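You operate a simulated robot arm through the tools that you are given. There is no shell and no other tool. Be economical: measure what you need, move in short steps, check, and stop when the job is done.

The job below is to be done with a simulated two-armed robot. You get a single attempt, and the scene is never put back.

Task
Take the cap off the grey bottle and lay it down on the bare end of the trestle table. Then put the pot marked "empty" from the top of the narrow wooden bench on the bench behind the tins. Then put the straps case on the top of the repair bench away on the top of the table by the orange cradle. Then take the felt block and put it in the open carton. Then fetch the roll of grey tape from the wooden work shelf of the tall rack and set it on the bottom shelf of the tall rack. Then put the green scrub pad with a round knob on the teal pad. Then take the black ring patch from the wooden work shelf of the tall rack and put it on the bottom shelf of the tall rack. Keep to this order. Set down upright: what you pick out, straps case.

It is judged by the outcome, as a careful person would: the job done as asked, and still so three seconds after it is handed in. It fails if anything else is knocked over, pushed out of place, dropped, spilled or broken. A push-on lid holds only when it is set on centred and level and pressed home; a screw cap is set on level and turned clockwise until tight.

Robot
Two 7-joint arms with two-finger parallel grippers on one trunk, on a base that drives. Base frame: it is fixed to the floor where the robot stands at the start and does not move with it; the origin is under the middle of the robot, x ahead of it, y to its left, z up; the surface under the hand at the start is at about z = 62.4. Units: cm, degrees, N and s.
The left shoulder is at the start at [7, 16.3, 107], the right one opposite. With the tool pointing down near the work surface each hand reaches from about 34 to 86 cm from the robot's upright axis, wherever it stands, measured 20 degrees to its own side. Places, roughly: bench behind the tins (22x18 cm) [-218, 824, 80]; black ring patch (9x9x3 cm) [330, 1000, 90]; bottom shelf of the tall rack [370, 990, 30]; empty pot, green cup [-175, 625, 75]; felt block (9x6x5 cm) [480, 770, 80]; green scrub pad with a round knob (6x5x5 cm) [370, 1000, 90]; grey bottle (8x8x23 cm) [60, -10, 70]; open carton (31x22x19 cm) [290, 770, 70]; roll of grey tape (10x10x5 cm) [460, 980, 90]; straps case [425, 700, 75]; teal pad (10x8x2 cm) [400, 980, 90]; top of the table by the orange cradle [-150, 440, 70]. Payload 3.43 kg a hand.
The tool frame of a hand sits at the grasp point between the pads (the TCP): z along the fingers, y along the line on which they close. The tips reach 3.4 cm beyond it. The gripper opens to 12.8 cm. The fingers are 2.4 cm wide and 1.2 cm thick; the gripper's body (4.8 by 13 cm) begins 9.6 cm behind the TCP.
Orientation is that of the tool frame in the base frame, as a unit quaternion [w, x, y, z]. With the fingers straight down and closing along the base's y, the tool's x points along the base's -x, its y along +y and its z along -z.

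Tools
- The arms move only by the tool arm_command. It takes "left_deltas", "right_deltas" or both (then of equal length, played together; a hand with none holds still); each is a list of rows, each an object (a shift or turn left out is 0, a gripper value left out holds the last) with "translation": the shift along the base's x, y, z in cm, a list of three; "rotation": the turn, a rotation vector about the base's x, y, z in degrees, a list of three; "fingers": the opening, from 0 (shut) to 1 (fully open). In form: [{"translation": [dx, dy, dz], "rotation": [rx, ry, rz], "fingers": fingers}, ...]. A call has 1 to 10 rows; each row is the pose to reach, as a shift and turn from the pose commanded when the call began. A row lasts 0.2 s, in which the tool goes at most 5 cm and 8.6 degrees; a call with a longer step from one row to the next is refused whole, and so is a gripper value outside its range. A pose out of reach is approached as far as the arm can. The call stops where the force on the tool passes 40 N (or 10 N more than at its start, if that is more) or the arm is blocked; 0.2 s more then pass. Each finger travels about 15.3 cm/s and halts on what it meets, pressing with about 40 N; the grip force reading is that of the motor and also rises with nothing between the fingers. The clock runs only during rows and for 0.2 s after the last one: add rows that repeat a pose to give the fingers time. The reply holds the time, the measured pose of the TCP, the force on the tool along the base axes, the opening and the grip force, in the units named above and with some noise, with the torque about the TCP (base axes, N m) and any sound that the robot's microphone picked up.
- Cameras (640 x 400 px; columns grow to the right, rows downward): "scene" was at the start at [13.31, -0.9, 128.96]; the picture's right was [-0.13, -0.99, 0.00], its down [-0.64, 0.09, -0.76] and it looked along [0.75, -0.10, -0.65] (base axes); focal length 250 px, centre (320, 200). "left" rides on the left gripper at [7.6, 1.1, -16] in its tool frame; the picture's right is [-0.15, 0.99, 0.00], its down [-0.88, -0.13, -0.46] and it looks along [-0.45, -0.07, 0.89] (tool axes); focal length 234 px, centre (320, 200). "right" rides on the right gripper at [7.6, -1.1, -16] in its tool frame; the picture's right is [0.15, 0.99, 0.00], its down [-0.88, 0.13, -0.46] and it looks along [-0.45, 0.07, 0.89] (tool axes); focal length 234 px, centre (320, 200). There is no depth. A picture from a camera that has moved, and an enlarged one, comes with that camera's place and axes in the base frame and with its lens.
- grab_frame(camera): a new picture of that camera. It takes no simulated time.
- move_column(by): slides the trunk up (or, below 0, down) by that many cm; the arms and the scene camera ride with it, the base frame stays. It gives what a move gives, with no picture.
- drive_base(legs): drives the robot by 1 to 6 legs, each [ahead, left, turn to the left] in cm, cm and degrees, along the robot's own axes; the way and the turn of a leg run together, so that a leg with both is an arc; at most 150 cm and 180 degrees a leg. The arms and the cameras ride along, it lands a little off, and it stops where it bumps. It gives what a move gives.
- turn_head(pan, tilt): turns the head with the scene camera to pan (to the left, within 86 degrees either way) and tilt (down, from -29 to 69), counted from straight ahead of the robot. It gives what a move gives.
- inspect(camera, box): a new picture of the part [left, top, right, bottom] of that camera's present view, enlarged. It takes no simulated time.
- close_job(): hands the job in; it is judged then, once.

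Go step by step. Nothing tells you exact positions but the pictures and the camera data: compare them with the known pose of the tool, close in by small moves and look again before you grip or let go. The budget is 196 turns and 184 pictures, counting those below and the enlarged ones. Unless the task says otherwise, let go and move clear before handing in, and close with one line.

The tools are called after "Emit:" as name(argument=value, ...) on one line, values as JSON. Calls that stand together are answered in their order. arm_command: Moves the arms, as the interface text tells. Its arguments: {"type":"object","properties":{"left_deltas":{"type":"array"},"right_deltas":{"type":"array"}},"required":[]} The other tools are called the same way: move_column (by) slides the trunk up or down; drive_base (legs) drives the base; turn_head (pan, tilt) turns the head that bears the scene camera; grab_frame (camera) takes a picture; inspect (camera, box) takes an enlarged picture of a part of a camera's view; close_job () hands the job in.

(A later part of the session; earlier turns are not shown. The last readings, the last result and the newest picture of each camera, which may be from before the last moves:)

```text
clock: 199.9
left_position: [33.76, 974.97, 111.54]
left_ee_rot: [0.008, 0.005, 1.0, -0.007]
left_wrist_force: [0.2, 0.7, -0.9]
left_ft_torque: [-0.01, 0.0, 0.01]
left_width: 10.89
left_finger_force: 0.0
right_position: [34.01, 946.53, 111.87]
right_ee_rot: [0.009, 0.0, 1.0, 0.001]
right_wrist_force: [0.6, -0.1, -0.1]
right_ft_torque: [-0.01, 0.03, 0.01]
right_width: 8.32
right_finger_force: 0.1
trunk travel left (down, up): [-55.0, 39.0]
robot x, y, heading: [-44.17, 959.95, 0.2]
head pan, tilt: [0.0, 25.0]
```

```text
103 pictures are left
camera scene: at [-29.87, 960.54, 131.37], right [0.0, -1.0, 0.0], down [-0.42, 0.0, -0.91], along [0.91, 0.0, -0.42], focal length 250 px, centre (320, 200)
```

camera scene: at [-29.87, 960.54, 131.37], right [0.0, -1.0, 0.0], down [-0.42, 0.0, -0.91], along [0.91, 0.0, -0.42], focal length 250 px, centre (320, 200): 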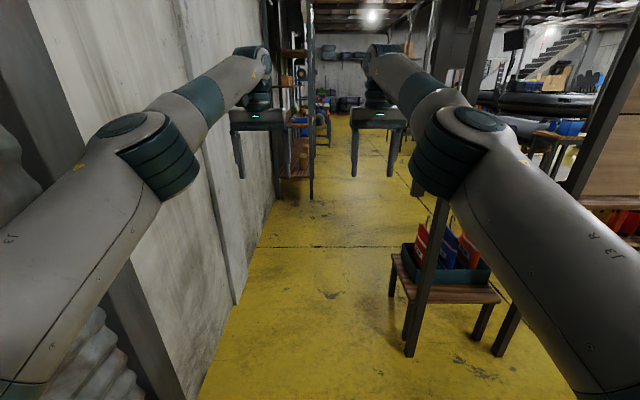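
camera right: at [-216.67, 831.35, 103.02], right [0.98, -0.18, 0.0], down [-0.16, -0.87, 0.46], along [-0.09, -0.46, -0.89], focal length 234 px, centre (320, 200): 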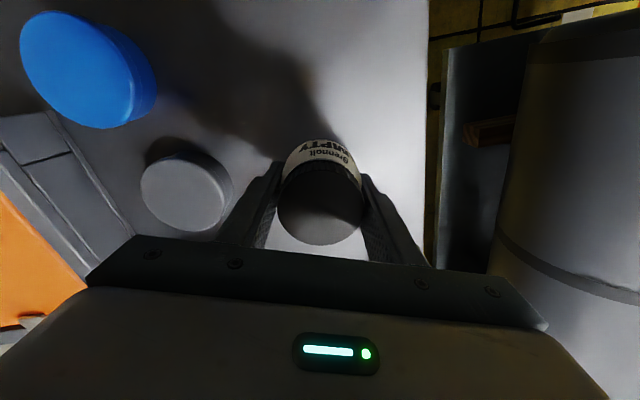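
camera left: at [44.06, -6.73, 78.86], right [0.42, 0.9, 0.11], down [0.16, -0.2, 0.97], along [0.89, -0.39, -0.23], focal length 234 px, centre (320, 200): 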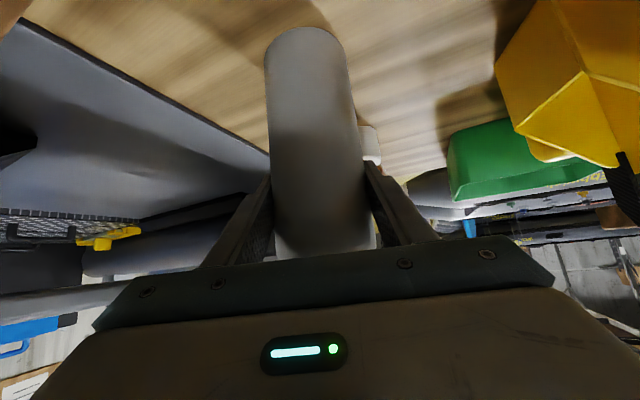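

The gap is clear. I'll drive through along y≈965 and look right on the other side.

Emit:
drive_base(legs=[[10, 5, 0], [150, 0, 0], [40, -30, 0]])

Emit:
turn_head(pan=-40, tilt=22)

Emit:
grab_frame(camera="scene")

Emit:
turn_head(pan=0, tilt=22)

Emit:
grab_frame(camera="scene")

```text
clock: 210.8
left_position: [236.8, 950.24, 111.49]
left_ee_rot: [0.008, 0.007, 1.0, -0.007]
left_wrist_force: [-0.4, -0.1, -0.9]
left_ft_torque: [-0.01, 0.01, 0.02]
left_width: 10.88
left_finger_force: 0.1
right_position: [236.9, 921.52, 111.92]
right_ee_rot: [0.009, 0.002, 1.0, 0.001]
right_wrist_force: [-0.4, 0.8, 0.4]
right_ft_torque: [0.02, 0.01, 0.0]
right_width: 8.32
right_finger_force: 0.1
trunk travel left (down, up): [-55.0, 39.0]
robot x, y, heading: [159.0, 935.74, 0.0]
head pan, tilt: [0.0, 25.0]
```

```text
clock: 211.8
left_position: [236.79, 950.09, 111.52]
left_ee_rot: [0.009, 0.007, 1.0, -0.007]
left_wrist_force: [0.6, -0.4, -0.1]
left_ft_torque: [0.0, -0.01, 0.01]
left_width: 10.86
left_finger_force: 0.0
right_position: [236.93, 921.52, 111.87]
right_ee_rot: [0.009, 0.003, 1.0, 0.001]
right_wrist_force: [-0.6, -1.0, -0.3]
right_ft_torque: [-0.01, -0.02, 0.02]
right_width: 8.33
right_finger_force: 0.1
trunk travel left (down, up): [-55.0, 39.0]
robot x, y, heading: [159.09, 935.77, 0.0]
head pan, tilt: [-40.0, 22.0]
```

```text
102 pictures are left
camera scene: at [170.97, 929.93, 131.86], right [-0.64, -0.76, 0.0], down [-0.29, 0.24, -0.93], along [0.71, -0.6, -0.38], focal length 250 px, centre (320, 200)
```

scene: 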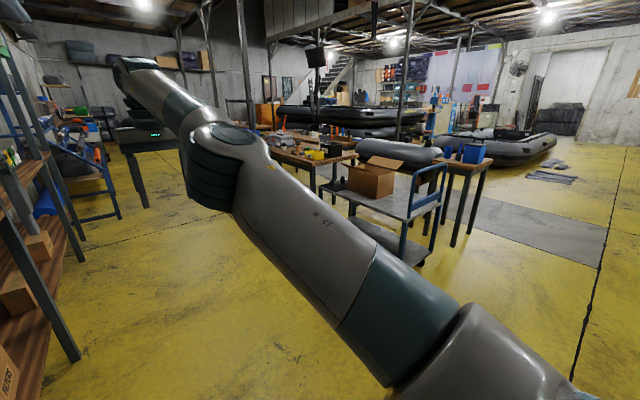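

```text
clock: 212.9
left_position: [236.83, 950.12, 111.58]
left_ee_rot: [0.007, 0.007, 1.0, -0.007]
left_wrist_force: [0.2, 0.7, 0.1]
left_ft_torque: [-0.03, -0.03, 0.0]
left_width: 10.87
left_finger_force: 0.0
right_position: [236.91, 921.45, 111.93]
right_ee_rot: [0.008, 0.003, 1.0, 0.001]
right_wrist_force: [0.1, 0.4, 0.2]
right_ft_torque: [-0.04, 0.01, -0.01]
right_width: 8.31
right_finger_force: 0.0
trunk travel left (down, up): [-55.0, 39.0]
robot x, y, heading: [159.08, 935.75, -0.3]
head pan, tilt: [0.0, 22.0]
```

```text
101 pictures are left
camera scene: at [173.15, 935.88, 131.86], right [0.0, -1.0, 0.0], down [-0.37, 0.0, -0.93], along [0.93, 0.0, -0.37], focal length 250 px, centre (320, 200)
```

scene: 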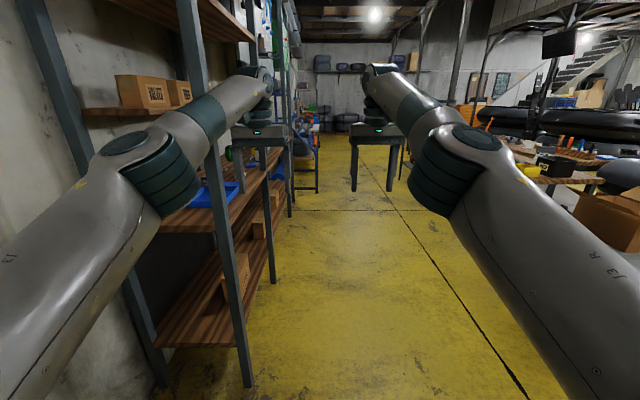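

I'm past the stand; the cart with the open carton and the repair bench are ahead-right. I'll shift away from the rack, fold the arms back, then drive east.

Emit:
drive_base(legs=[[0, -55, 0]])

Emit:
arm_command(left_deltas=[{"translation": [-4, 0.8, 0]}, {"translation": [-8, 1.6, 0]}, {"translation": [-12, 2.4, 0]}, {"translation": [-16, 3.2, 0]}, {"translation": [-20, 4, 0]}, {"translation": [-24, 4.8, 0]}, {"translation": [-26, 5.5, 0]}, {"translation": [-26, 5.5, 0]}], right_deltas=[{"translation": [-4, -0.8, 0]}, {"translation": [-8, -1.6, 0]}, {"translation": [-12, -2.4, 0]}, {"translation": [-16, -3.2, 0]}, {"translation": [-20, -4, 0]}, {"translation": [-24, -4.8, 0]}, {"translation": [-28, -5.5, 0]}, {"translation": [-30, -6.5, 0]}])

Emit:
drive_base(legs=[[140, 0, 0], [110, 0, 0], [0, 0, -90]])

Emit:
turn_head(pan=0, tilt=22)

Emit:
grab_frame(camera="scene")

```text
clock: 216.1
left_position: [236.53, 894.8, 111.66]
left_ee_rot: [0.008, 0.007, 1.0, -0.007]
left_wrist_force: [0.2, 0.3, -0.3]
left_ft_torque: [-0.04, 0.01, 0.02]
left_width: 10.89
left_finger_force: 0.2
right_position: [236.75, 866.1, 111.95]
right_ee_rot: [0.009, 0.003, 1.0, 0.001]
right_wrist_force: [0.4, 0.6, 0.1]
right_ft_torque: [0.03, -0.01, 0.01]
right_width: 8.29
right_finger_force: 0.0
trunk travel left (down, up): [-55.0, 39.0]
robot x, y, heading: [158.96, 880.48, -0.1]
head pan, tilt: [0.0, 22.0]
```

```text
clock: 218.1
left_position: [210.18, 900.09, 111.89]
left_ee_rot: [0.011, 0.007, 1.0, -0.005]
left_wrist_force: [-0.9, -0.1, 0.9]
left_ft_torque: [0.02, -0.07, -0.04]
left_width: 10.87
left_finger_force: 0.0
right_position: [225.7, 859.39, 123.32]
right_ee_rot: [-0.122, 0.221, 0.932, 0.26]
right_wrist_force: [-0.8, -1.0, 0.5]
right_ft_torque: [-0.01, -0.04, -0.03]
right_width: 8.34
right_finger_force: 0.1
right hand out of reach, approached as far as the arm can: row 1, 2, 3, 4, 5, 6, 7
trunk travel left (down, up): [-55.0, 39.0]
robot x, y, heading: [158.53, 880.27, -0.2]
head pan, tilt: [0.0, 22.0]
stopped in row 8 (right hand): the arm was blocked; the commanded pose is now the measured one
```

```text
clock: 234.0
left_position: [426.26, 827.31, 111.72]
left_ee_rot: [0.001, 0.708, 0.706, -0.011]
left_wrist_force: [-0.3, -0.3, 0.8]
left_ft_torque: [-0.02, 0.01, -0.02]
left_width: 10.88
left_finger_force: 0.1
right_position: [385.83, 811.15, 123.06]
right_ee_rot: [0.094, 0.813, 0.506, 0.271]
right_wrist_force: [-0.3, 0.2, 0.4]
right_ft_torque: [-0.02, 0.0, 0.0]
right_width: 8.3
right_finger_force: 0.0
trunk travel left (down, up): [-55.0, 39.0]
robot x, y, heading: [405.77, 878.69, -89.7]
head pan, tilt: [0.0, 22.0]
```

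```text
clock: 234.6
left_position: [426.23, 827.34, 111.66]
left_ee_rot: [0.0, 0.708, 0.706, -0.011]
left_wrist_force: [0.2, -0.2, 0.0]
left_ft_torque: [0.01, -0.01, 0.01]
left_width: 10.88
left_finger_force: 0.0
right_position: [385.85, 811.2, 123.04]
right_ee_rot: [0.094, 0.813, 0.506, 0.271]
right_wrist_force: [-0.3, 0.4, 0.1]
right_ft_torque: [0.0, 0.01, 0.0]
right_width: 8.34
right_finger_force: 0.0
trunk travel left (down, up): [-55.0, 39.0]
robot x, y, heading: [405.78, 878.93, -89.5]
head pan, tilt: [0.0, 22.0]
```

```text
100 pictures are left
camera scene: at [405.74, 864.78, 131.86], right [-1.0, -0.01, 0.0], down [0.0, 0.37, -0.93], along [0.01, -0.93, -0.37], focal length 250 px, centre (320, 200)
```

scene: 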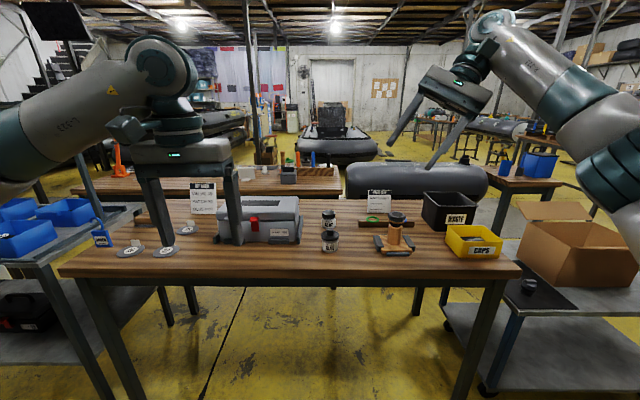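

The repair bench is ahead. I'll level the right hand (it got twisted at full stretch) and zoom on the bench.

Emit:
arm_command(right_deltas=[{"translation": [0, 2.2, -1], "rotation": [-1.8, 3.8, 3.2]}, {"translation": [0, 4.4, -2], "rotation": [-3.7, 7.6, 6.4]}, {"translation": [0, 6.6, -3], "rotation": [-5.5, 11.4, 9.6]}, {"translation": [0, 8.8, -4], "rotation": [-7.4, 15.2, 12.8]}, {"translation": [0, 11, -6], "rotation": [-9.2, 19, 16]}, {"translation": [0, 13.2, -8], "rotation": [-11, 22.7, 19.1]}, {"translation": [0, 15.4, -10], "rotation": [-12.9, 26.5, 22.3]}, {"translation": [0, 17.6, -12], "rotation": [-14.7, 30.3, 25.5]}, {"translation": [0, 17.6, -12], "rotation": [-14.7, 30.3, 25.5]}])

Emit:
inspect(camera="scene", box=[180, 170, 340, 270])

Emit:
inspect(camera="scene", box=[300, 170, 520, 300])

```text
clock: 236.6
left_position: [426.36, 827.34, 111.65]
left_ee_rot: [0.0, 0.707, 0.707, -0.01]
left_wrist_force: [-1.4, -1.0, 0.1]
left_ft_torque: [0.01, -0.02, 0.02]
left_width: 10.89
left_finger_force: 0.0
right_position: [386.0, 828.87, 111.0]
right_ee_rot: [0.0, 0.707, 0.707, 0.0]
right_wrist_force: [0.0, 0.4, -0.1]
right_ft_torque: [0.03, 0.0, -0.04]
right_width: 8.34
right_finger_force: 0.1
trunk travel left (down, up): [-55.0, 39.0]
robot x, y, heading: [405.63, 878.76, -89.4]
head pan, tilt: [0.0, 22.0]
```

```text
4.00 times, centred on (260, 220) of scene
camera zoom: at [405.74, 864.76, 131.86], right [-1.0, -0.01, 0.0], down [0.0, 0.38, -0.93], along [0.01, -0.93, -0.38], focal length 999 px, centre (560, 120)
```

zoom: 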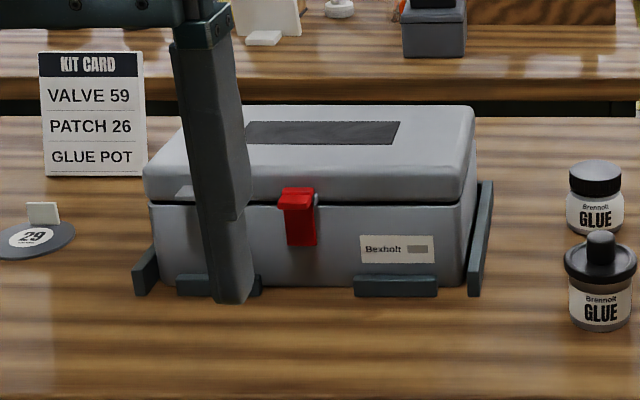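

```text
2.91 times, centred on (410, 235) of scene
camera zoom: at [405.74, 864.76, 131.86], right [-1.0, -0.01, 0.0], down [0.0, 0.38, -0.93], along [0.01, -0.93, -0.38], focal length 727 px, centre (58, 98)
```

zoom: 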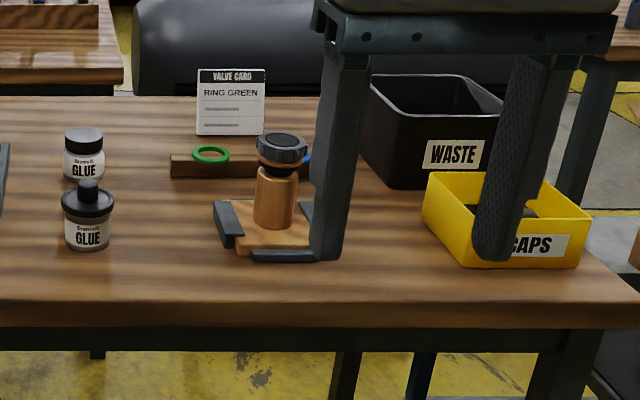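

The grey case sits on the first bench; a second bench lies behind it near y≈700. I'll zoom on that one and on the left side.

Emit:
inspect(camera="scene", box=[190, 130, 360, 220])

Emit:
inspect(camera="scene", box=[0, 130, 190, 270])

```text
3.76 times, centred on (275, 175) of scene
camera zoom: at [405.74, 864.76, 131.86], right [-1.0, -0.01, 0.0], down [0.0, 0.38, -0.93], along [0.01, -0.93, -0.38], focal length 940 px, centre (489, 294)
```

zoom: 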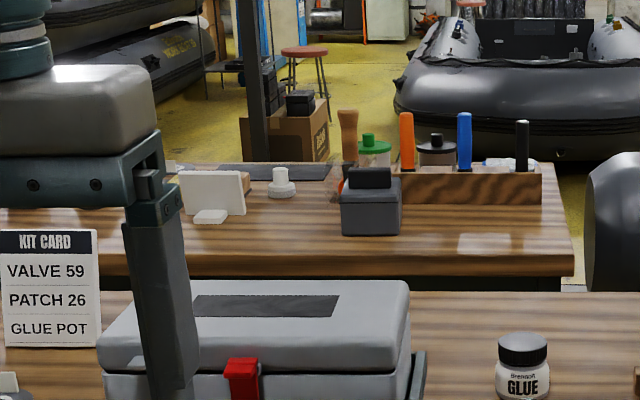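

```text
2.86 times, centred on (95, 200) of scene
camera zoom: at [405.74, 864.76, 131.86], right [-1.0, -0.01, 0.0], down [0.0, 0.38, -0.93], along [0.01, -0.93, -0.38], focal length 714 px, centre (963, 200)
```

zoom: 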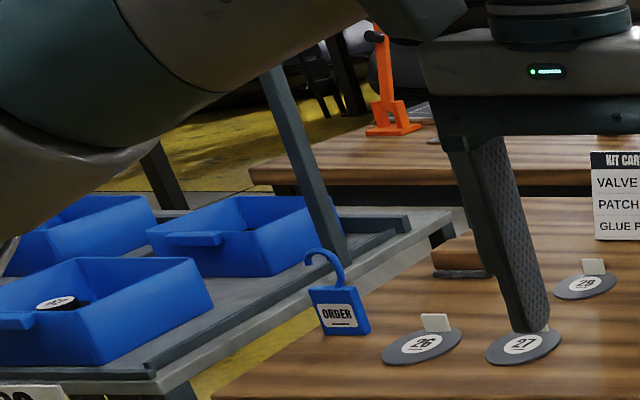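

A small grey case on the second bench, near [430, 695], matches the straps case. It must be reached from the south; I'll look east for a way round.

Emit:
turn_head(pan=60, tilt=15)

Emit:
grab_frame(camera="scene")

Emit:
turn_head(pan=-60, tilt=15)

Emit:
grab_frame(camera="scene")

```text
clock: 237.9
left_position: [426.35, 827.34, 111.65]
left_ee_rot: [0.0, 0.709, 0.706, -0.011]
left_wrist_force: [-0.6, -0.8, 0.8]
left_ft_torque: [0.04, 0.03, 0.01]
left_width: 10.9
left_finger_force: 0.0
right_position: [386.01, 828.91, 111.1]
right_ee_rot: [0.001, 0.707, 0.707, 0.0]
right_wrist_force: [-0.1, 0.5, 0.3]
right_ft_torque: [0.02, -0.01, -0.04]
right_width: 8.29
right_finger_force: 0.0
trunk travel left (down, up): [-55.0, 39.0]
robot x, y, heading: [405.58, 878.82, -89.5]
head pan, tilt: [60.0, 15.0]
```

```text
95 pictures are left
camera scene: at [413.81, 869.44, 133.0], right [-0.5, -0.87, 0.0], down [-0.22, 0.13, -0.97], along [0.84, -0.48, -0.26], focal length 250 px, centre (320, 200)
```

scene: 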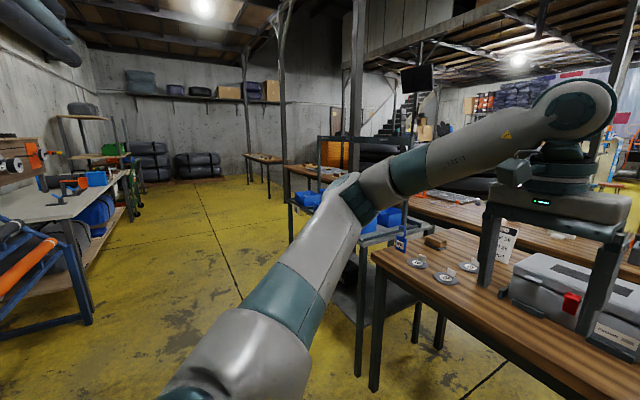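

```text
clock: 239.9
left_position: [426.14, 827.21, 111.64]
left_ee_rot: [0.001, 0.708, 0.706, -0.011]
left_wrist_force: [0.4, 0.8, 0.5]
left_ft_torque: [0.01, -0.02, -0.01]
left_width: 10.9
left_finger_force: 0.1
right_position: [386.01, 828.92, 111.02]
right_ee_rot: [0.0, 0.707, 0.708, 0.0]
right_wrist_force: [0.4, 0.8, -0.6]
right_ft_torque: [-0.01, 0.0, -0.03]
right_width: 8.33
right_finger_force: 0.0
trunk travel left (down, up): [-55.0, 39.0]
robot x, y, heading: [405.69, 878.93, -89.6]
head pan, tilt: [-60.0, 15.0]
```

```text
94 pictures are left
camera scene: at [397.64, 869.34, 133.0], right [-0.51, 0.86, 0.0], down [0.22, 0.13, -0.97], along [-0.83, -0.49, -0.26], focal length 250 px, centre (320, 200)
```

scene: 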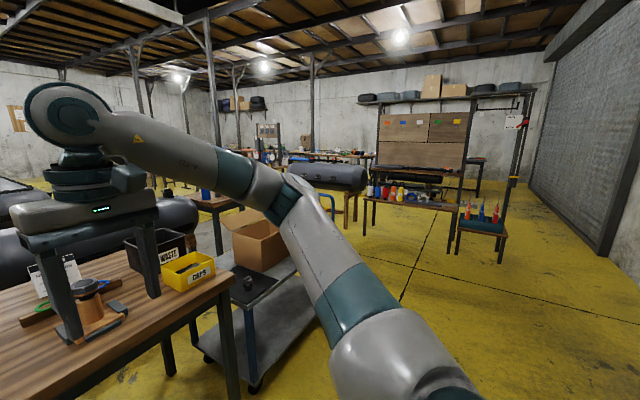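

The west side is open floor. I'll drive west past the cart, then south, and look.

Emit:
drive_base(legs=[[0, 0, -90], [130, 0, 0], [115, 0, 0], [0, 0, 90], [150, 0, 0]])

Emit:
turn_head(pan=20, tilt=20)

Emit:
grab_frame(camera="scene")

```text
clock: 266.5
left_position: [178.63, 676.75, 111.78]
left_ee_rot: [0.001, 0.715, 0.699, -0.011]
left_wrist_force: [-0.1, -0.1, -0.1]
left_ft_torque: [0.0, 0.01, 0.03]
left_width: 10.85
left_finger_force: 0.1
right_position: [138.48, 679.01, 111.0]
right_ee_rot: [0.0, 0.714, 0.701, 0.0]
right_wrist_force: [0.1, -0.4, 0.1]
right_ft_torque: [0.03, 0.0, 0.0]
right_width: 8.32
right_finger_force: 0.0
trunk travel left (down, up): [-55.0, 39.0]
robot x, y, heading: [159.29, 728.66, -90.7]
head pan, tilt: [-60.0, 15.0]
```

```text
clock: 268.1
left_position: [178.73, 676.69, 111.58]
left_ee_rot: [0.001, 0.715, 0.699, -0.01]
left_wrist_force: [-0.2, 0.0, -0.1]
left_ft_torque: [0.0, 0.01, 0.01]
left_width: 10.88
left_finger_force: 0.1
right_position: [138.52, 678.91, 111.03]
right_ee_rot: [-0.001, 0.713, 0.701, 0.0]
right_wrist_force: [0.6, 0.2, -0.8]
right_ft_torque: [0.0, 0.0, -0.01]
right_width: 8.33
right_finger_force: 0.1
trunk travel left (down, up): [-55.0, 39.0]
robot x, y, heading: [159.37, 728.81, -90.4]
head pan, tilt: [20.0, 20.0]
```

```text
93 pictures are left
camera scene: at [162.04, 715.06, 132.18], right [-0.94, -0.33, 0.0], down [-0.11, 0.32, -0.94], along [0.31, -0.89, -0.34], focal length 250 px, centre (320, 200)
```

scene: 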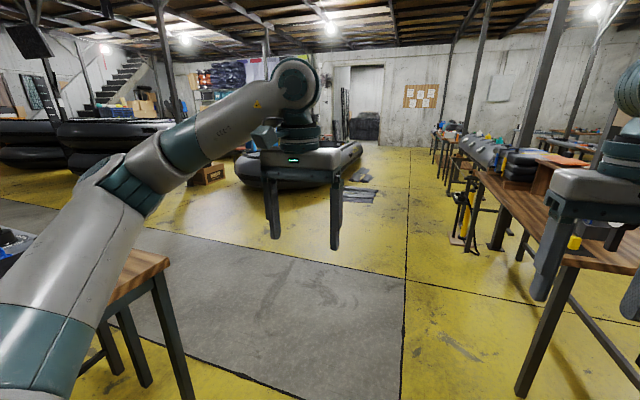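

The way south and east is clear. I'll drive to about [425, 572] and face north toward the second bench.

Emit:
drive_base(legs=[[150, 0, 0.5], [0, 0, 90], [140, 0, 0], [126, 0, 0], [0, 0, 90]])

Emit:
turn_head(pan=0, tilt=25)

Emit:
grab_frame(camera="scene")

```text
clock: 295.9
left_position: [406.95, 615.25, 111.82]
left_ee_rot: [0.01, -0.688, 0.726, 0.0]
left_wrist_force: [0.2, -0.4, -0.8]
left_ft_torque: [-0.02, 0.0, 0.01]
left_width: 10.9
left_finger_force: 0.1
right_position: [446.86, 611.64, 111.1]
right_ee_rot: [0.001, -0.69, 0.724, 0.0]
right_wrist_force: [-0.8, -0.1, 0.5]
right_ft_torque: [-0.01, -0.02, -0.01]
right_width: 8.32
right_finger_force: 0.1
trunk travel left (down, up): [-55.0, 39.0]
robot x, y, heading: [424.8, 562.74, 87.7]
head pan, tilt: [20.0, 20.0]
```

```text
clock: 296.8
left_position: [406.97, 615.2, 111.7]
left_ee_rot: [0.01, -0.689, 0.725, 0.001]
left_wrist_force: [-0.3, -0.5, 0.3]
left_ft_torque: [-0.01, -0.01, 0.0]
left_width: 10.88
left_finger_force: 0.0
right_position: [446.96, 611.66, 111.02]
right_ee_rot: [0.0, -0.69, 0.724, -0.001]
right_wrist_force: [0.7, -0.3, -0.4]
right_ft_torque: [-0.01, 0.0, 0.0]
right_width: 8.32
right_finger_force: 0.0
trunk travel left (down, up): [-55.0, 39.0]
robot x, y, heading: [425.03, 562.9, 87.5]
head pan, tilt: [0.0, 25.0]
```

```text
92 pictures are left
camera scene: at [425.3, 577.15, 131.38], right [1.0, -0.04, 0.0], down [-0.02, -0.42, -0.91], along [0.04, 0.91, -0.42], focal length 250 px, centre (320, 200)
```

scene: 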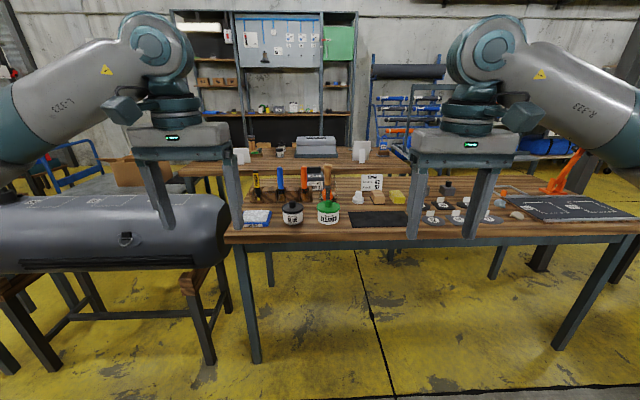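

I see the second bench's south side. I'll zoom to locate the small grey case.

Emit:
inspect(camera="scene", box=[230, 140, 420, 250])

Emit:
inspect(camera="scene", box=[390, 140, 640, 260])

```text
3.37 times, centred on (325, 195) of scene
camera zoom: at [425.3, 577.15, 131.38], right [1.0, -0.04, 0.0], down [-0.02, -0.42, -0.91], along [0.04, 0.91, -0.42], focal length 841 px, centre (303, 217)
```

zoom: 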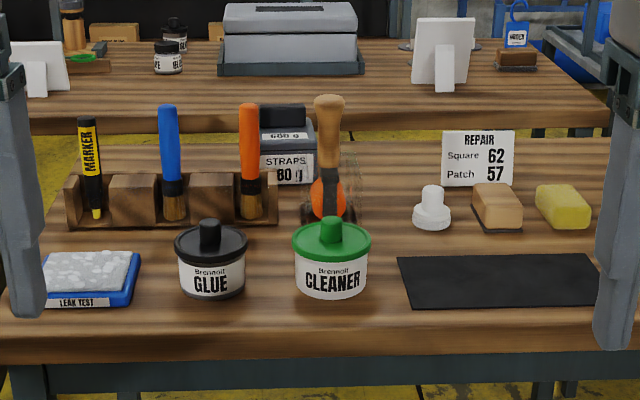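

```text
2.56 times, centred on (515, 200) of scene
camera zoom: at [425.3, 577.15, 131.38], right [1.0, -0.04, 0.0], down [-0.02, -0.42, -0.91], along [0.04, 0.91, -0.42], focal length 640 px, centre (-179, 200)
```

zoom: 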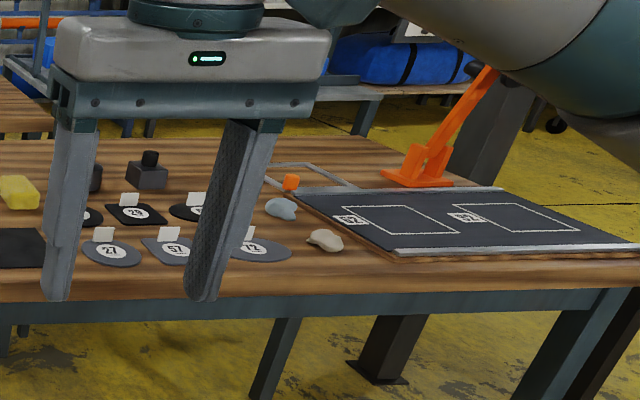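

The STRAPS case (about 10 cm wide) stands at [428, 704] behind the marker rack. I'll move the base to x≈455, close to the bench, and use the left hand.

Emit:
drive_base(legs=[[0, -29, 2.5], [58, 0, 0]])

Emit:
turn_head(pan=18, tilt=30)

Emit:
grab_frame(camera="scene")

Emit:
grab_frame(camera="left")

```text
clock: 301.6
left_position: [432.68, 670.63, 111.62]
left_ee_rot: [-0.011, 0.708, -0.706, -0.001]
left_wrist_force: [0.0, -0.5, 0.5]
left_ft_torque: [0.0, 0.01, -0.02]
left_width: 10.88
left_finger_force: 0.0
right_position: [472.88, 669.22, 111.02]
right_ee_rot: [0.0, 0.709, -0.706, 0.0]
right_wrist_force: [0.2, -0.9, 0.8]
right_ft_torque: [-0.01, 0.0, 0.05]
right_width: 8.31
right_finger_force: 0.0
trunk travel left (down, up): [-55.0, 39.0]
robot x, y, heading: [453.59, 619.37, 90.5]
head pan, tilt: [0.0, 25.0]
```

```text
clock: 302.4
left_position: [432.57, 670.67, 111.6]
left_ee_rot: [-0.01, 0.708, -0.706, -0.001]
left_wrist_force: [0.3, -0.1, -0.1]
left_ft_torque: [-0.03, 0.01, 0.01]
left_width: 10.86
left_finger_force: 0.0
right_position: [472.84, 669.19, 111.01]
right_ee_rot: [-0.001, 0.709, -0.705, 0.0]
right_wrist_force: [-0.2, -0.1, -0.1]
right_ft_torque: [-0.01, -0.02, 0.0]
right_width: 8.33
right_finger_force: 0.1
trunk travel left (down, up): [-55.0, 39.0]
robot x, y, heading: [453.25, 619.56, 90.7]
head pan, tilt: [18.0, 30.0]
```

```text
89 pictures are left
camera scene: at [450.34, 633.02, 130.58], right [0.95, 0.32, 0.0], down [0.16, -0.47, -0.87], along [-0.28, 0.82, -0.5], focal length 250 px, centre (320, 200)
```

scene: 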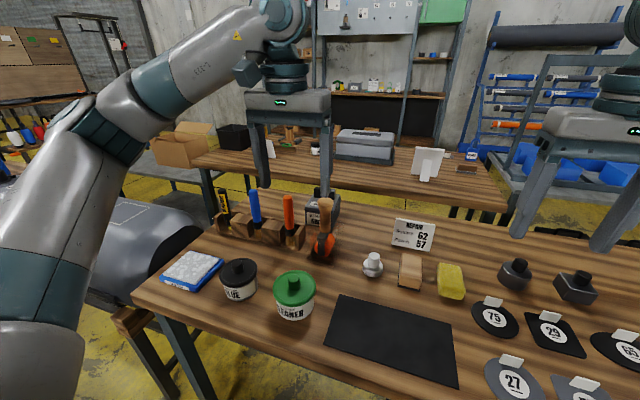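

```text
88 pictures are left
camera left: at [431.31, 662.74, 127.59], right [-0.99, 0.15, -0.01], down [0.12, 0.87, 0.47], along [0.08, 0.47, -0.88], focal length 234 px, centre (320, 200)
```

left: 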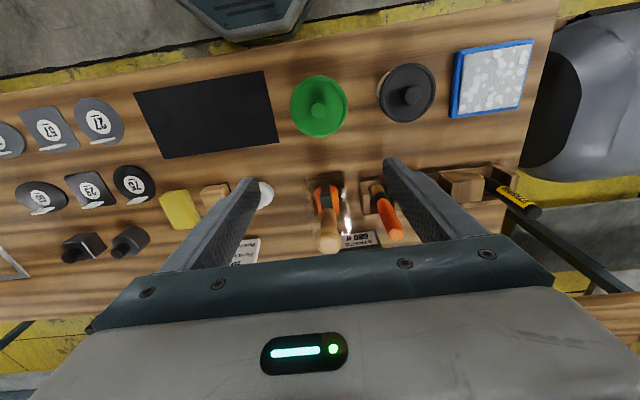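

Moving the left hand forward over the case to look down on it.

Emit:
arm_command(left_deltas=[{"translation": [-0.7, 4, 0], "fingers": 1}, {"translation": [-1.4, 8, 0]}, {"translation": [-2, 12, 0]}, {"translation": [-2.7, 16, 0]}, {"translation": [-3.3, 20, 0]}, {"translation": [-4, 24, 0]}, {"translation": [-4.5, 28, 0]}, {"translation": [-4.5, 31, 0]}, {"translation": [-4.5, 31, 0]}])

Emit:
grab_frame(camera="left")

Emit:
inspect(camera="scene", box=[250, 110, 410, 270])

```text
clock: 304.4
left_position: [428.49, 697.8, 111.55]
left_ee_rot: [-0.01, 0.707, -0.707, -0.001]
left_wrist_force: [1.0, 0.0, -0.2]
left_ft_torque: [0.02, 0.04, -0.01]
left_width: 12.8
left_finger_force: 0.2
left hand out of reach, approached as far as the arm can: row 7, 8, 9
right_position: [473.06, 669.37, 110.96]
right_ee_rot: [0.001, 0.709, -0.705, 0.0]
right_wrist_force: [-1.5, 0.2, -0.6]
right_ft_torque: [0.0, 0.05, -0.02]
right_width: 8.32
right_finger_force: 0.0
trunk travel left (down, up): [-55.0, 39.0]
robot x, y, heading: [453.33, 619.11, 90.3]
head pan, tilt: [18.0, 30.0]
```

```text
87 pictures are left
camera left: at [427.21, 689.84, 127.5], right [-0.99, 0.15, -0.01], down [0.13, 0.87, 0.47], along [0.08, 0.47, -0.88], focal length 234 px, centre (320, 200)
```

left: 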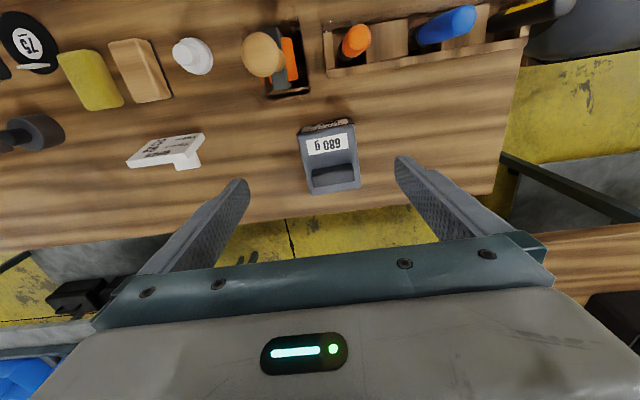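

```text
2.50 times, centred on (330, 190) of scene
camera zoom: at [450.53, 633.06, 130.58], right [0.95, 0.32, 0.0], down [0.16, -0.47, -0.87], along [-0.28, 0.82, -0.5], focal length 624 px, centre (295, 225)
```

zoom: 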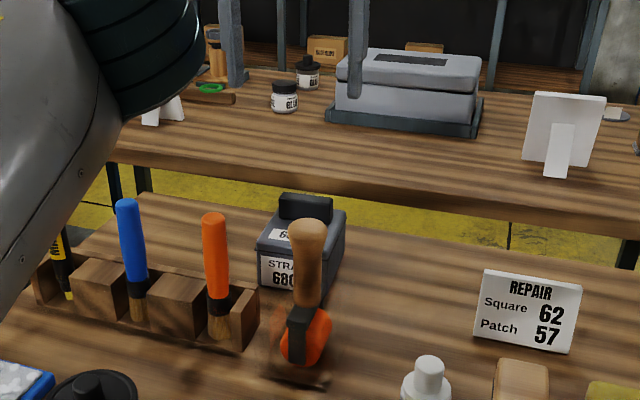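

The case is centred near [427.8, 702.5], about 9.5 cm wide. The reach is at its limit, so I'll drive 6 cm closer, then lower the hand toward it.

Emit:
drive_base(legs=[[6, 0, 0]])

Emit:
arm_command(left_deltas=[{"translation": [-0.3, 0, -4]}, {"translation": [-0.5, 0, -8]}, {"translation": [-0.7, 0, -12]}, {"translation": [-0.7, 0, -12]}])

Emit:
grab_frame(camera="left")

Emit:
inspect(camera="scene", box=[250, 110, 410, 270])

```text
clock: 305.4
left_position: [428.28, 703.52, 111.55]
left_ee_rot: [0.01, -0.707, 0.707, 0.001]
left_wrist_force: [0.9, 1.1, -0.6]
left_ft_torque: [-0.05, 0.0, 0.02]
left_width: 12.79
left_finger_force: 0.0
right_position: [472.89, 675.3, 111.15]
right_ee_rot: [0.0, 0.709, -0.706, 0.0]
right_wrist_force: [0.1, 0.3, -0.2]
right_ft_torque: [-0.06, 0.0, 0.0]
right_width: 8.32
right_finger_force: 0.0
trunk travel left (down, up): [-55.0, 39.0]
robot x, y, heading: [453.25, 625.09, 90.5]
head pan, tilt: [18.0, 30.0]
```

```text
clock: 306.4
left_position: [427.49, 703.4, 99.58]
left_ee_rot: [0.012, -0.707, 0.707, 0.001]
left_wrist_force: [-0.1, 0.2, 0.1]
left_ft_torque: [-0.01, 0.02, -0.02]
left_width: 12.8
left_finger_force: 0.1
right_position: [472.92, 675.26, 111.01]
right_ee_rot: [0.001, 0.708, -0.706, 0.0]
right_wrist_force: [0.2, 0.1, -0.7]
right_ft_torque: [0.03, 0.03, -0.02]
right_width: 8.33
right_finger_force: 0.0
trunk travel left (down, up): [-55.0, 39.0]
robot x, y, heading: [453.16, 624.88, 90.5]
head pan, tilt: [18.0, 30.0]
```

```text
85 pictures are left
camera left: at [426.21, 695.56, 115.36], right [-0.99, 0.15, -0.01], down [0.12, 0.87, 0.47], along [0.08, 0.47, -0.88], focal length 234 px, centre (320, 200)
```

left: 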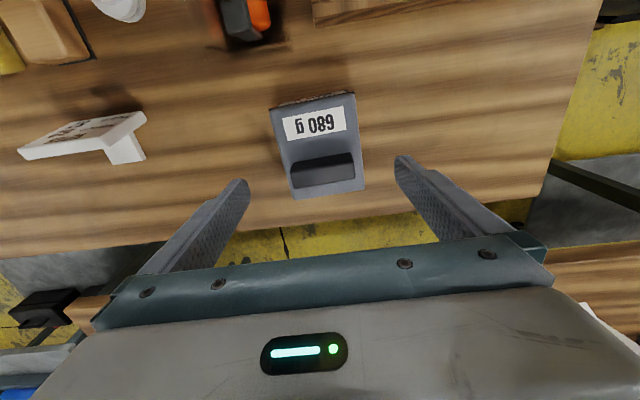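

```text
2.50 times, centred on (330, 190) of scene
camera zoom: at [450.32, 638.88, 130.59], right [0.95, 0.32, 0.0], down [0.16, -0.47, -0.87], along [-0.28, 0.82, -0.5], focal length 624 px, centre (295, 225)
```

zoom: 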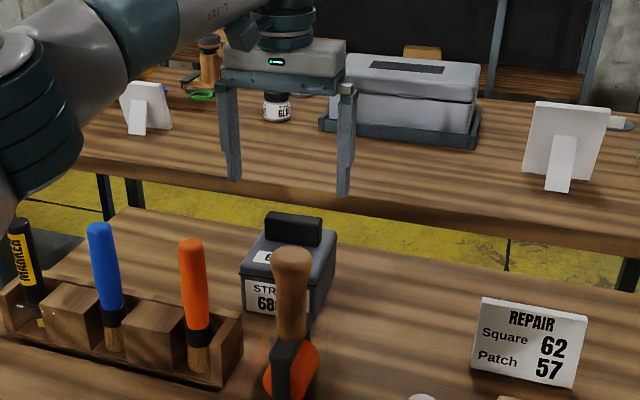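

Aligned. I'll lower around the case to TCP z≈86.7 and check before gripping.

Emit:
arm_command(left_deltas=[{"translation": [0, -0.7, -4]}, {"translation": [0, -0.7, -8]}, {"translation": [0, -0.7, -11]}, {"translation": [0, -0.7, -12.8]}, {"translation": [0, -0.7, -12.8]}])

Emit:
grab_frame(camera="left")

Emit:
inspect(camera="scene", box=[270, 150, 390, 250])

```text
clock: 307.6
left_position: [427.57, 702.76, 86.65]
left_ee_rot: [-0.01, 0.707, -0.707, -0.002]
left_wrist_force: [0.1, -0.7, -0.3]
left_ft_torque: [0.02, 0.02, -0.01]
left_width: 12.78
left_finger_force: 0.1
right_position: [472.88, 675.18, 111.05]
right_ee_rot: [0.0, 0.709, -0.705, 0.0]
right_wrist_force: [0.4, -0.2, -0.4]
right_ft_torque: [-0.02, 0.0, 0.02]
right_width: 8.31
right_finger_force: 0.0
trunk travel left (down, up): [-55.0, 39.0]
robot x, y, heading: [453.56, 624.8, 90.7]
head pan, tilt: [18.0, 30.0]
```

```text
83 pictures are left
camera left: at [426.27, 694.84, 102.55], right [-0.99, 0.15, -0.01], down [0.12, 0.87, 0.47], along [0.08, 0.47, -0.88], focal length 234 px, centre (320, 200)
```

left: 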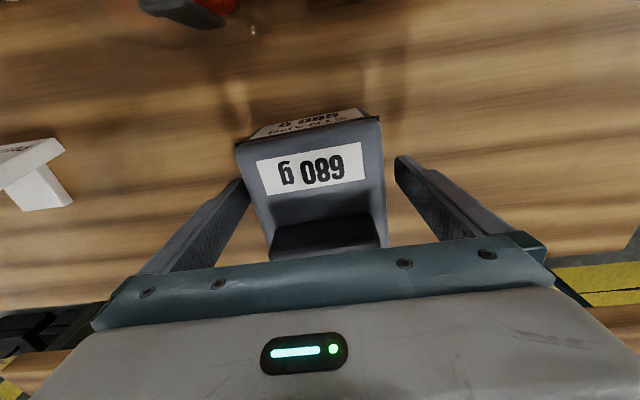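

```text
4.00 times, centred on (330, 200) of scene
camera zoom: at [450.28, 638.91, 130.58], right [0.95, 0.32, 0.0], down [0.16, -0.47, -0.87], along [-0.28, 0.82, -0.5], focal length 999 px, centre (280, 200)
```

zoom: 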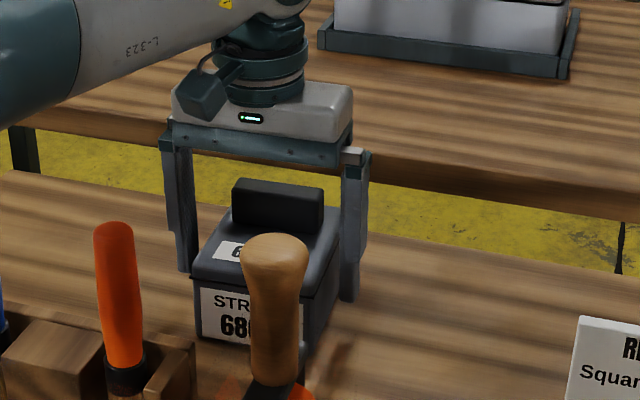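

The case centre is a bit nearer (y≈701.3). I'll shift 1.4 cm and close, then lift slightly.

Emit:
arm_command(left_deltas=[{"translation": [0, -1.3, 0]}, {"translation": [0, -1.3, -0.7]}, {"translation": [0, -1.3, -0.7], "fingers": 0.4}, {"translation": [0, -1.3, -0.7], "fingers": 0.4}, {"translation": [0, -1.3, -0.7], "fingers": 0.4}, {"translation": [0, -1.3, -0.7], "fingers": 0.4}])

Emit:
arm_command(left_deltas=[{"translation": [0, 0, 1]}, {"translation": [0, 0, 3]}, {"translation": [0, 0, 6]}])

Emit:
inspect(camera="scene", box=[270, 150, 390, 250])

```text
clock: 309.0
left_position: [427.47, 701.54, 85.92]
left_ee_rot: [-0.011, 0.707, -0.707, -0.001]
left_wrist_force: [1.2, -1.4, -0.1]
left_ft_torque: [-0.01, 0.19, 0.02]
left_width: 10.09
left_finger_force: 40.3
right_position: [472.84, 675.15, 110.95]
right_ee_rot: [0.0, 0.709, -0.706, 0.0]
right_wrist_force: [-0.5, -0.3, -0.1]
right_ft_torque: [-0.05, -0.03, -0.05]
right_width: 8.31
right_finger_force: 0.0
trunk travel left (down, up): [-55.0, 39.0]
robot x, y, heading: [453.4, 625.15, 90.8]
head pan, tilt: [18.0, 30.0]
```

```text
clock: 309.8
left_position: [427.53, 701.62, 92.12]
left_ee_rot: [-0.011, 0.707, -0.707, -0.001]
left_wrist_force: [0.7, -0.1, -6.2]
left_ft_torque: [-0.22, -0.01, -0.03]
left_width: 10.05
left_finger_force: 40.3
right_position: [472.91, 675.2, 111.13]
right_ee_rot: [0.0, 0.709, -0.705, 0.0]
right_wrist_force: [0.1, -0.4, 0.4]
right_ft_torque: [-0.01, 0.0, -0.04]
right_width: 8.33
right_finger_force: 0.1
trunk travel left (down, up): [-55.0, 39.0]
robot x, y, heading: [452.97, 625.43, 90.6]
head pan, tilt: [18.0, 30.0]
```

```text
4.00 times, centred on (330, 200) of scene
camera zoom: at [450.3, 638.97, 130.57], right [0.95, 0.32, 0.0], down [0.16, -0.47, -0.87], along [-0.28, 0.82, -0.5], focal length 999 px, centre (280, 200)
```

zoom: 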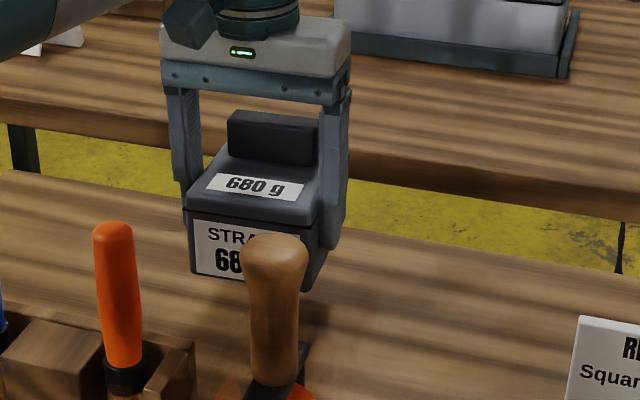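

The straps case is held and weighs right. I'll lift it clear of the tools, pull it back, and back away from the bench.

Emit:
arm_command(left_deltas=[{"translation": [0, 0, 4]}, {"translation": [0, 0, 8]}, {"translation": [0, 0, 12]}, {"translation": [0, 0, 16]}, {"translation": [0, 0, 20]}])

Emit:
arm_command(left_deltas=[{"translation": [0.5, -3.5, 0]}, {"translation": [1, -7, 0]}, {"translation": [1.5, -10.5, 0]}, {"translation": [2, -14, 0]}, {"translation": [2.5, -17.5, 0]}, {"translation": [3, -21, 0]}, {"translation": [3.5, -24.5, 0]}, {"translation": [4, -27, 0]}])

Emit:
drive_base(legs=[[-60, 0, 0], [0, 0, 90], [140, 0, 0], [150, 0, 0], [0, 0, -90]])

Emit:
turn_head(pan=0, tilt=25)

Emit:
grab_frame(camera="scene")

```text
clock: 311.0
left_position: [427.58, 701.62, 112.38]
left_ee_rot: [0.009, -0.707, 0.707, 0.001]
left_wrist_force: [-0.1, 0.2, -6.4]
left_ft_torque: [-0.17, 0.01, -0.02]
left_width: 10.05
left_finger_force: 40.3
right_position: [472.96, 675.18, 110.93]
right_ee_rot: [0.0, 0.709, -0.705, 0.0]
right_wrist_force: [0.5, 0.5, 0.0]
right_ft_torque: [0.0, 0.01, 0.0]
right_width: 8.31
right_finger_force: 0.1
trunk travel left (down, up): [-55.0, 39.0]
robot x, y, heading: [453.57, 624.84, 90.8]
head pan, tilt: [18.0, 30.0]
```

```text
clock: 312.8
left_position: [431.45, 674.58, 112.11]
left_ee_rot: [0.011, -0.707, 0.707, 0.001]
left_wrist_force: [-0.2, -0.2, -6.9]
left_ft_torque: [-0.17, 0.03, -0.02]
left_width: 10.06
left_finger_force: 39.8
right_position: [472.86, 675.18, 111.04]
right_ee_rot: [-0.001, 0.709, -0.705, 0.0]
right_wrist_force: [-0.9, 0.0, 0.0]
right_ft_torque: [-0.03, 0.02, -0.02]
right_width: 8.33
right_finger_force: 0.0
trunk travel left (down, up): [-55.0, 39.0]
robot x, y, heading: [453.74, 625.16, 90.6]
head pan, tilt: [18.0, 30.0]
```

```text
clock: 337.5
left_position: [137.72, 602.92, 111.91]
left_ee_rot: [-0.011, 0.728, -0.685, -0.001]
left_wrist_force: [-0.6, -1.1, -6.8]
left_ft_torque: [-0.19, -0.02, -0.01]
left_width: 10.01
left_finger_force: 40.1
right_position: [179.01, 605.95, 111.09]
right_ee_rot: [0.0, 0.73, -0.684, 0.001]
right_wrist_force: [0.5, -0.3, -0.8]
right_ft_torque: [0.01, 0.03, -0.05]
right_width: 8.31
right_finger_force: 0.1
trunk travel left (down, up): [-55.0, 39.0]
robot x, y, heading: [162.74, 554.5, 93.7]
head pan, tilt: [18.0, 30.0]
```

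```text
clock: 338.3
left_position: [137.58, 602.86, 111.99]
left_ee_rot: [-0.011, 0.728, -0.686, -0.001]
left_wrist_force: [-0.1, 0.6, -6.3]
left_ft_torque: [-0.21, -0.02, 0.03]
left_width: 10.01
left_finger_force: 40.0
right_position: [178.96, 605.89, 111.01]
right_ee_rot: [0.0, 0.729, -0.684, 0.0]
right_wrist_force: [-0.6, -0.2, 0.1]
right_ft_torque: [0.01, 0.02, -0.03]
right_width: 8.32
right_finger_force: 0.0
trunk travel left (down, up): [-55.0, 39.0]
robot x, y, heading: [162.47, 554.72, 93.9]
head pan, tilt: [0.0, 25.0]
```

```text
80 pictures are left
camera scene: at [161.37, 569.26, 131.36], right [1.0, 0.07, 0.0], down [0.03, -0.42, -0.91], along [-0.06, 0.9, -0.42], focal length 250 px, centre (320, 200)
```

scene: 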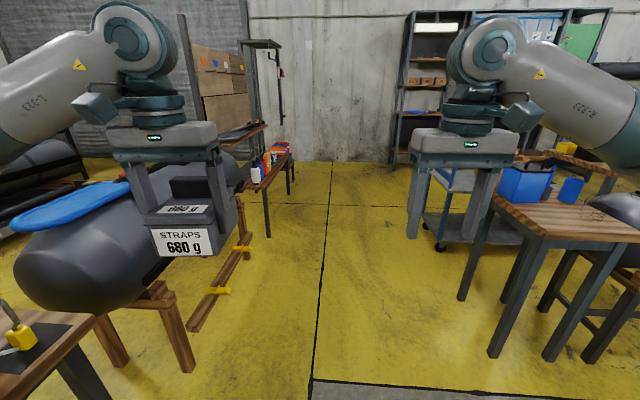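

I'll check whether there is a shorter way west between the benches.

Emit:
turn_head(pan=86, tilt=20)

Emit:
grab_frame(camera="scene")

```text
clock: 339.9
left_position: [137.59, 602.81, 112.03]
left_ee_rot: [-0.01, 0.728, -0.686, -0.001]
left_wrist_force: [-0.6, -0.2, -6.1]
left_ft_torque: [-0.19, -0.03, -0.01]
left_width: 9.99
left_finger_force: 40.5
right_position: [178.95, 606.04, 111.02]
right_ee_rot: [0.0, 0.73, -0.684, 0.0]
right_wrist_force: [0.2, 0.4, 0.4]
right_ft_torque: [0.01, 0.03, 0.01]
right_width: 8.33
right_finger_force: 0.1
trunk travel left (down, up): [-55.0, 39.0]
robot x, y, heading: [162.56, 555.28, 93.9]
head pan, tilt: [85.9, 20.0]
```

```text
79 pictures are left
camera scene: at [152.72, 560.08, 132.18], right [0.0, 1.0, 0.0], down [0.34, 0.0, -0.94], along [-0.94, 0.0, -0.34], focal length 250 px, centre (320, 200)
```

scene: 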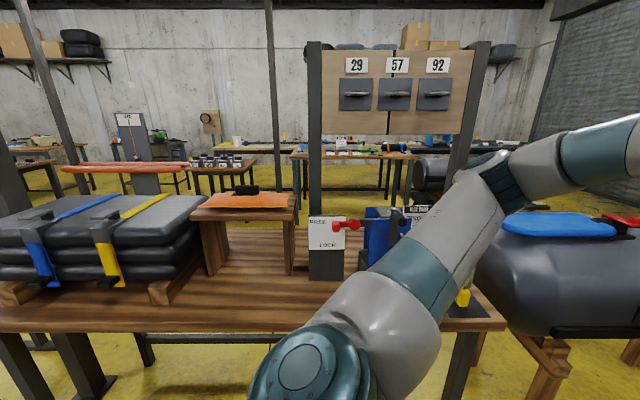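

No gap; I'll return by the north aisle. Driving north first and turning west.

Emit:
drive_base(legs=[[0, 0, -3.9], [150, 0, 0], [150, 0, 0], [92, 0, 0], [0, 0, 90]])

Emit:
arm_command(left_deltas=[{"translation": [-3, 1, 0]}, {"translation": [-6, 2, 0]}, {"translation": [-9, 3, 0]}, {"translation": [-12, 4, 0]}, {"translation": [-15, 5, 0]}, {"translation": [-18, 6, 0]}], right_deltas=[{"translation": [-3, -1, 0]}, {"translation": [-6, -2, 0]}, {"translation": [-9, -3, 0]}, {"translation": [-12, -4, 0]}, {"translation": [-15, -5, 0]}, {"translation": [-18, -6, 0]}])

Emit:
turn_head(pan=0, tilt=25)

Emit:
grab_frame(camera="scene")

```text
clock: 363.2
left_position: [112.7, 927.49, 111.94]
left_ee_rot: [-0.007, 1.0, -0.004, -0.007]
left_wrist_force: [-0.5, -0.5, -5.7]
left_ft_torque: [-0.01, -0.21, 0.0]
left_width: 9.99
left_finger_force: 40.6
right_position: [112.35, 968.99, 111.02]
right_ee_rot: [0.0, 1.0, -0.003, 0.0]
right_wrist_force: [0.4, -0.1, 0.3]
right_ft_torque: [-0.02, 0.03, -0.01]
right_width: 8.3
right_finger_force: 0.0
trunk travel left (down, up): [-55.0, 39.0]
robot x, y, heading: [162.43, 948.95, -180.0]
head pan, tilt: [85.9, 20.0]
```

```text
clock: 364.6
left_position: [94.56, 933.84, 111.87]
left_ee_rot: [-0.008, 1.0, -0.004, -0.007]
left_wrist_force: [-0.7, 1.0, -6.5]
left_ft_torque: [-0.02, -0.24, 0.01]
left_width: 10.0
left_finger_force: 40.5
right_position: [94.04, 963.09, 110.96]
right_ee_rot: [0.0, 1.0, -0.002, 0.001]
right_wrist_force: [0.0, 0.2, -1.1]
right_ft_torque: [-0.01, -0.03, -0.03]
right_width: 8.3
right_finger_force: 0.1
trunk travel left (down, up): [-55.0, 39.0]
robot x, y, heading: [162.3, 949.26, -179.8]
head pan, tilt: [85.9, 20.0]
```

```text
clock: 366.2
left_position: [94.85, 933.77, 111.82]
left_ee_rot: [-0.006, 1.0, -0.005, -0.008]
left_wrist_force: [0.2, -1.3, -5.6]
left_ft_torque: [-0.02, -0.2, 0.0]
left_width: 9.99
left_finger_force: 39.7
right_position: [94.35, 962.99, 110.94]
right_ee_rot: [0.0, 1.0, -0.001, 0.0]
right_wrist_force: [0.8, -0.1, 0.0]
right_ft_torque: [0.03, -0.01, 0.0]
right_width: 8.31
right_finger_force: 0.0
trunk travel left (down, up): [-55.0, 39.0]
robot x, y, heading: [162.4, 949.12, -179.9]
head pan, tilt: [0.0, 25.0]
```

```text
78 pictures are left
camera scene: at [147.91, 949.21, 131.36], right [0.0, 1.0, 0.0], down [0.42, 0.0, -0.91], along [-0.91, 0.0, -0.42], focal length 250 px, centre (320, 200)
```

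scene: 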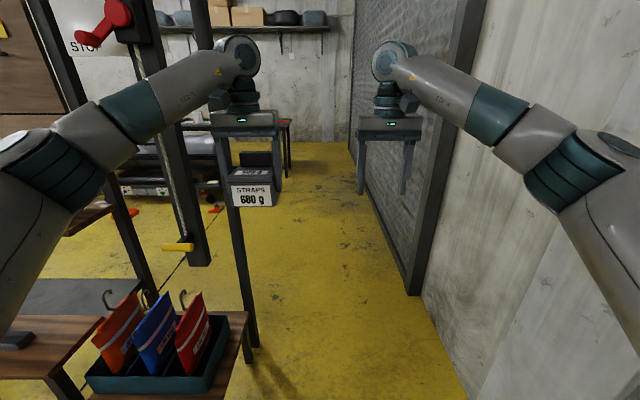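

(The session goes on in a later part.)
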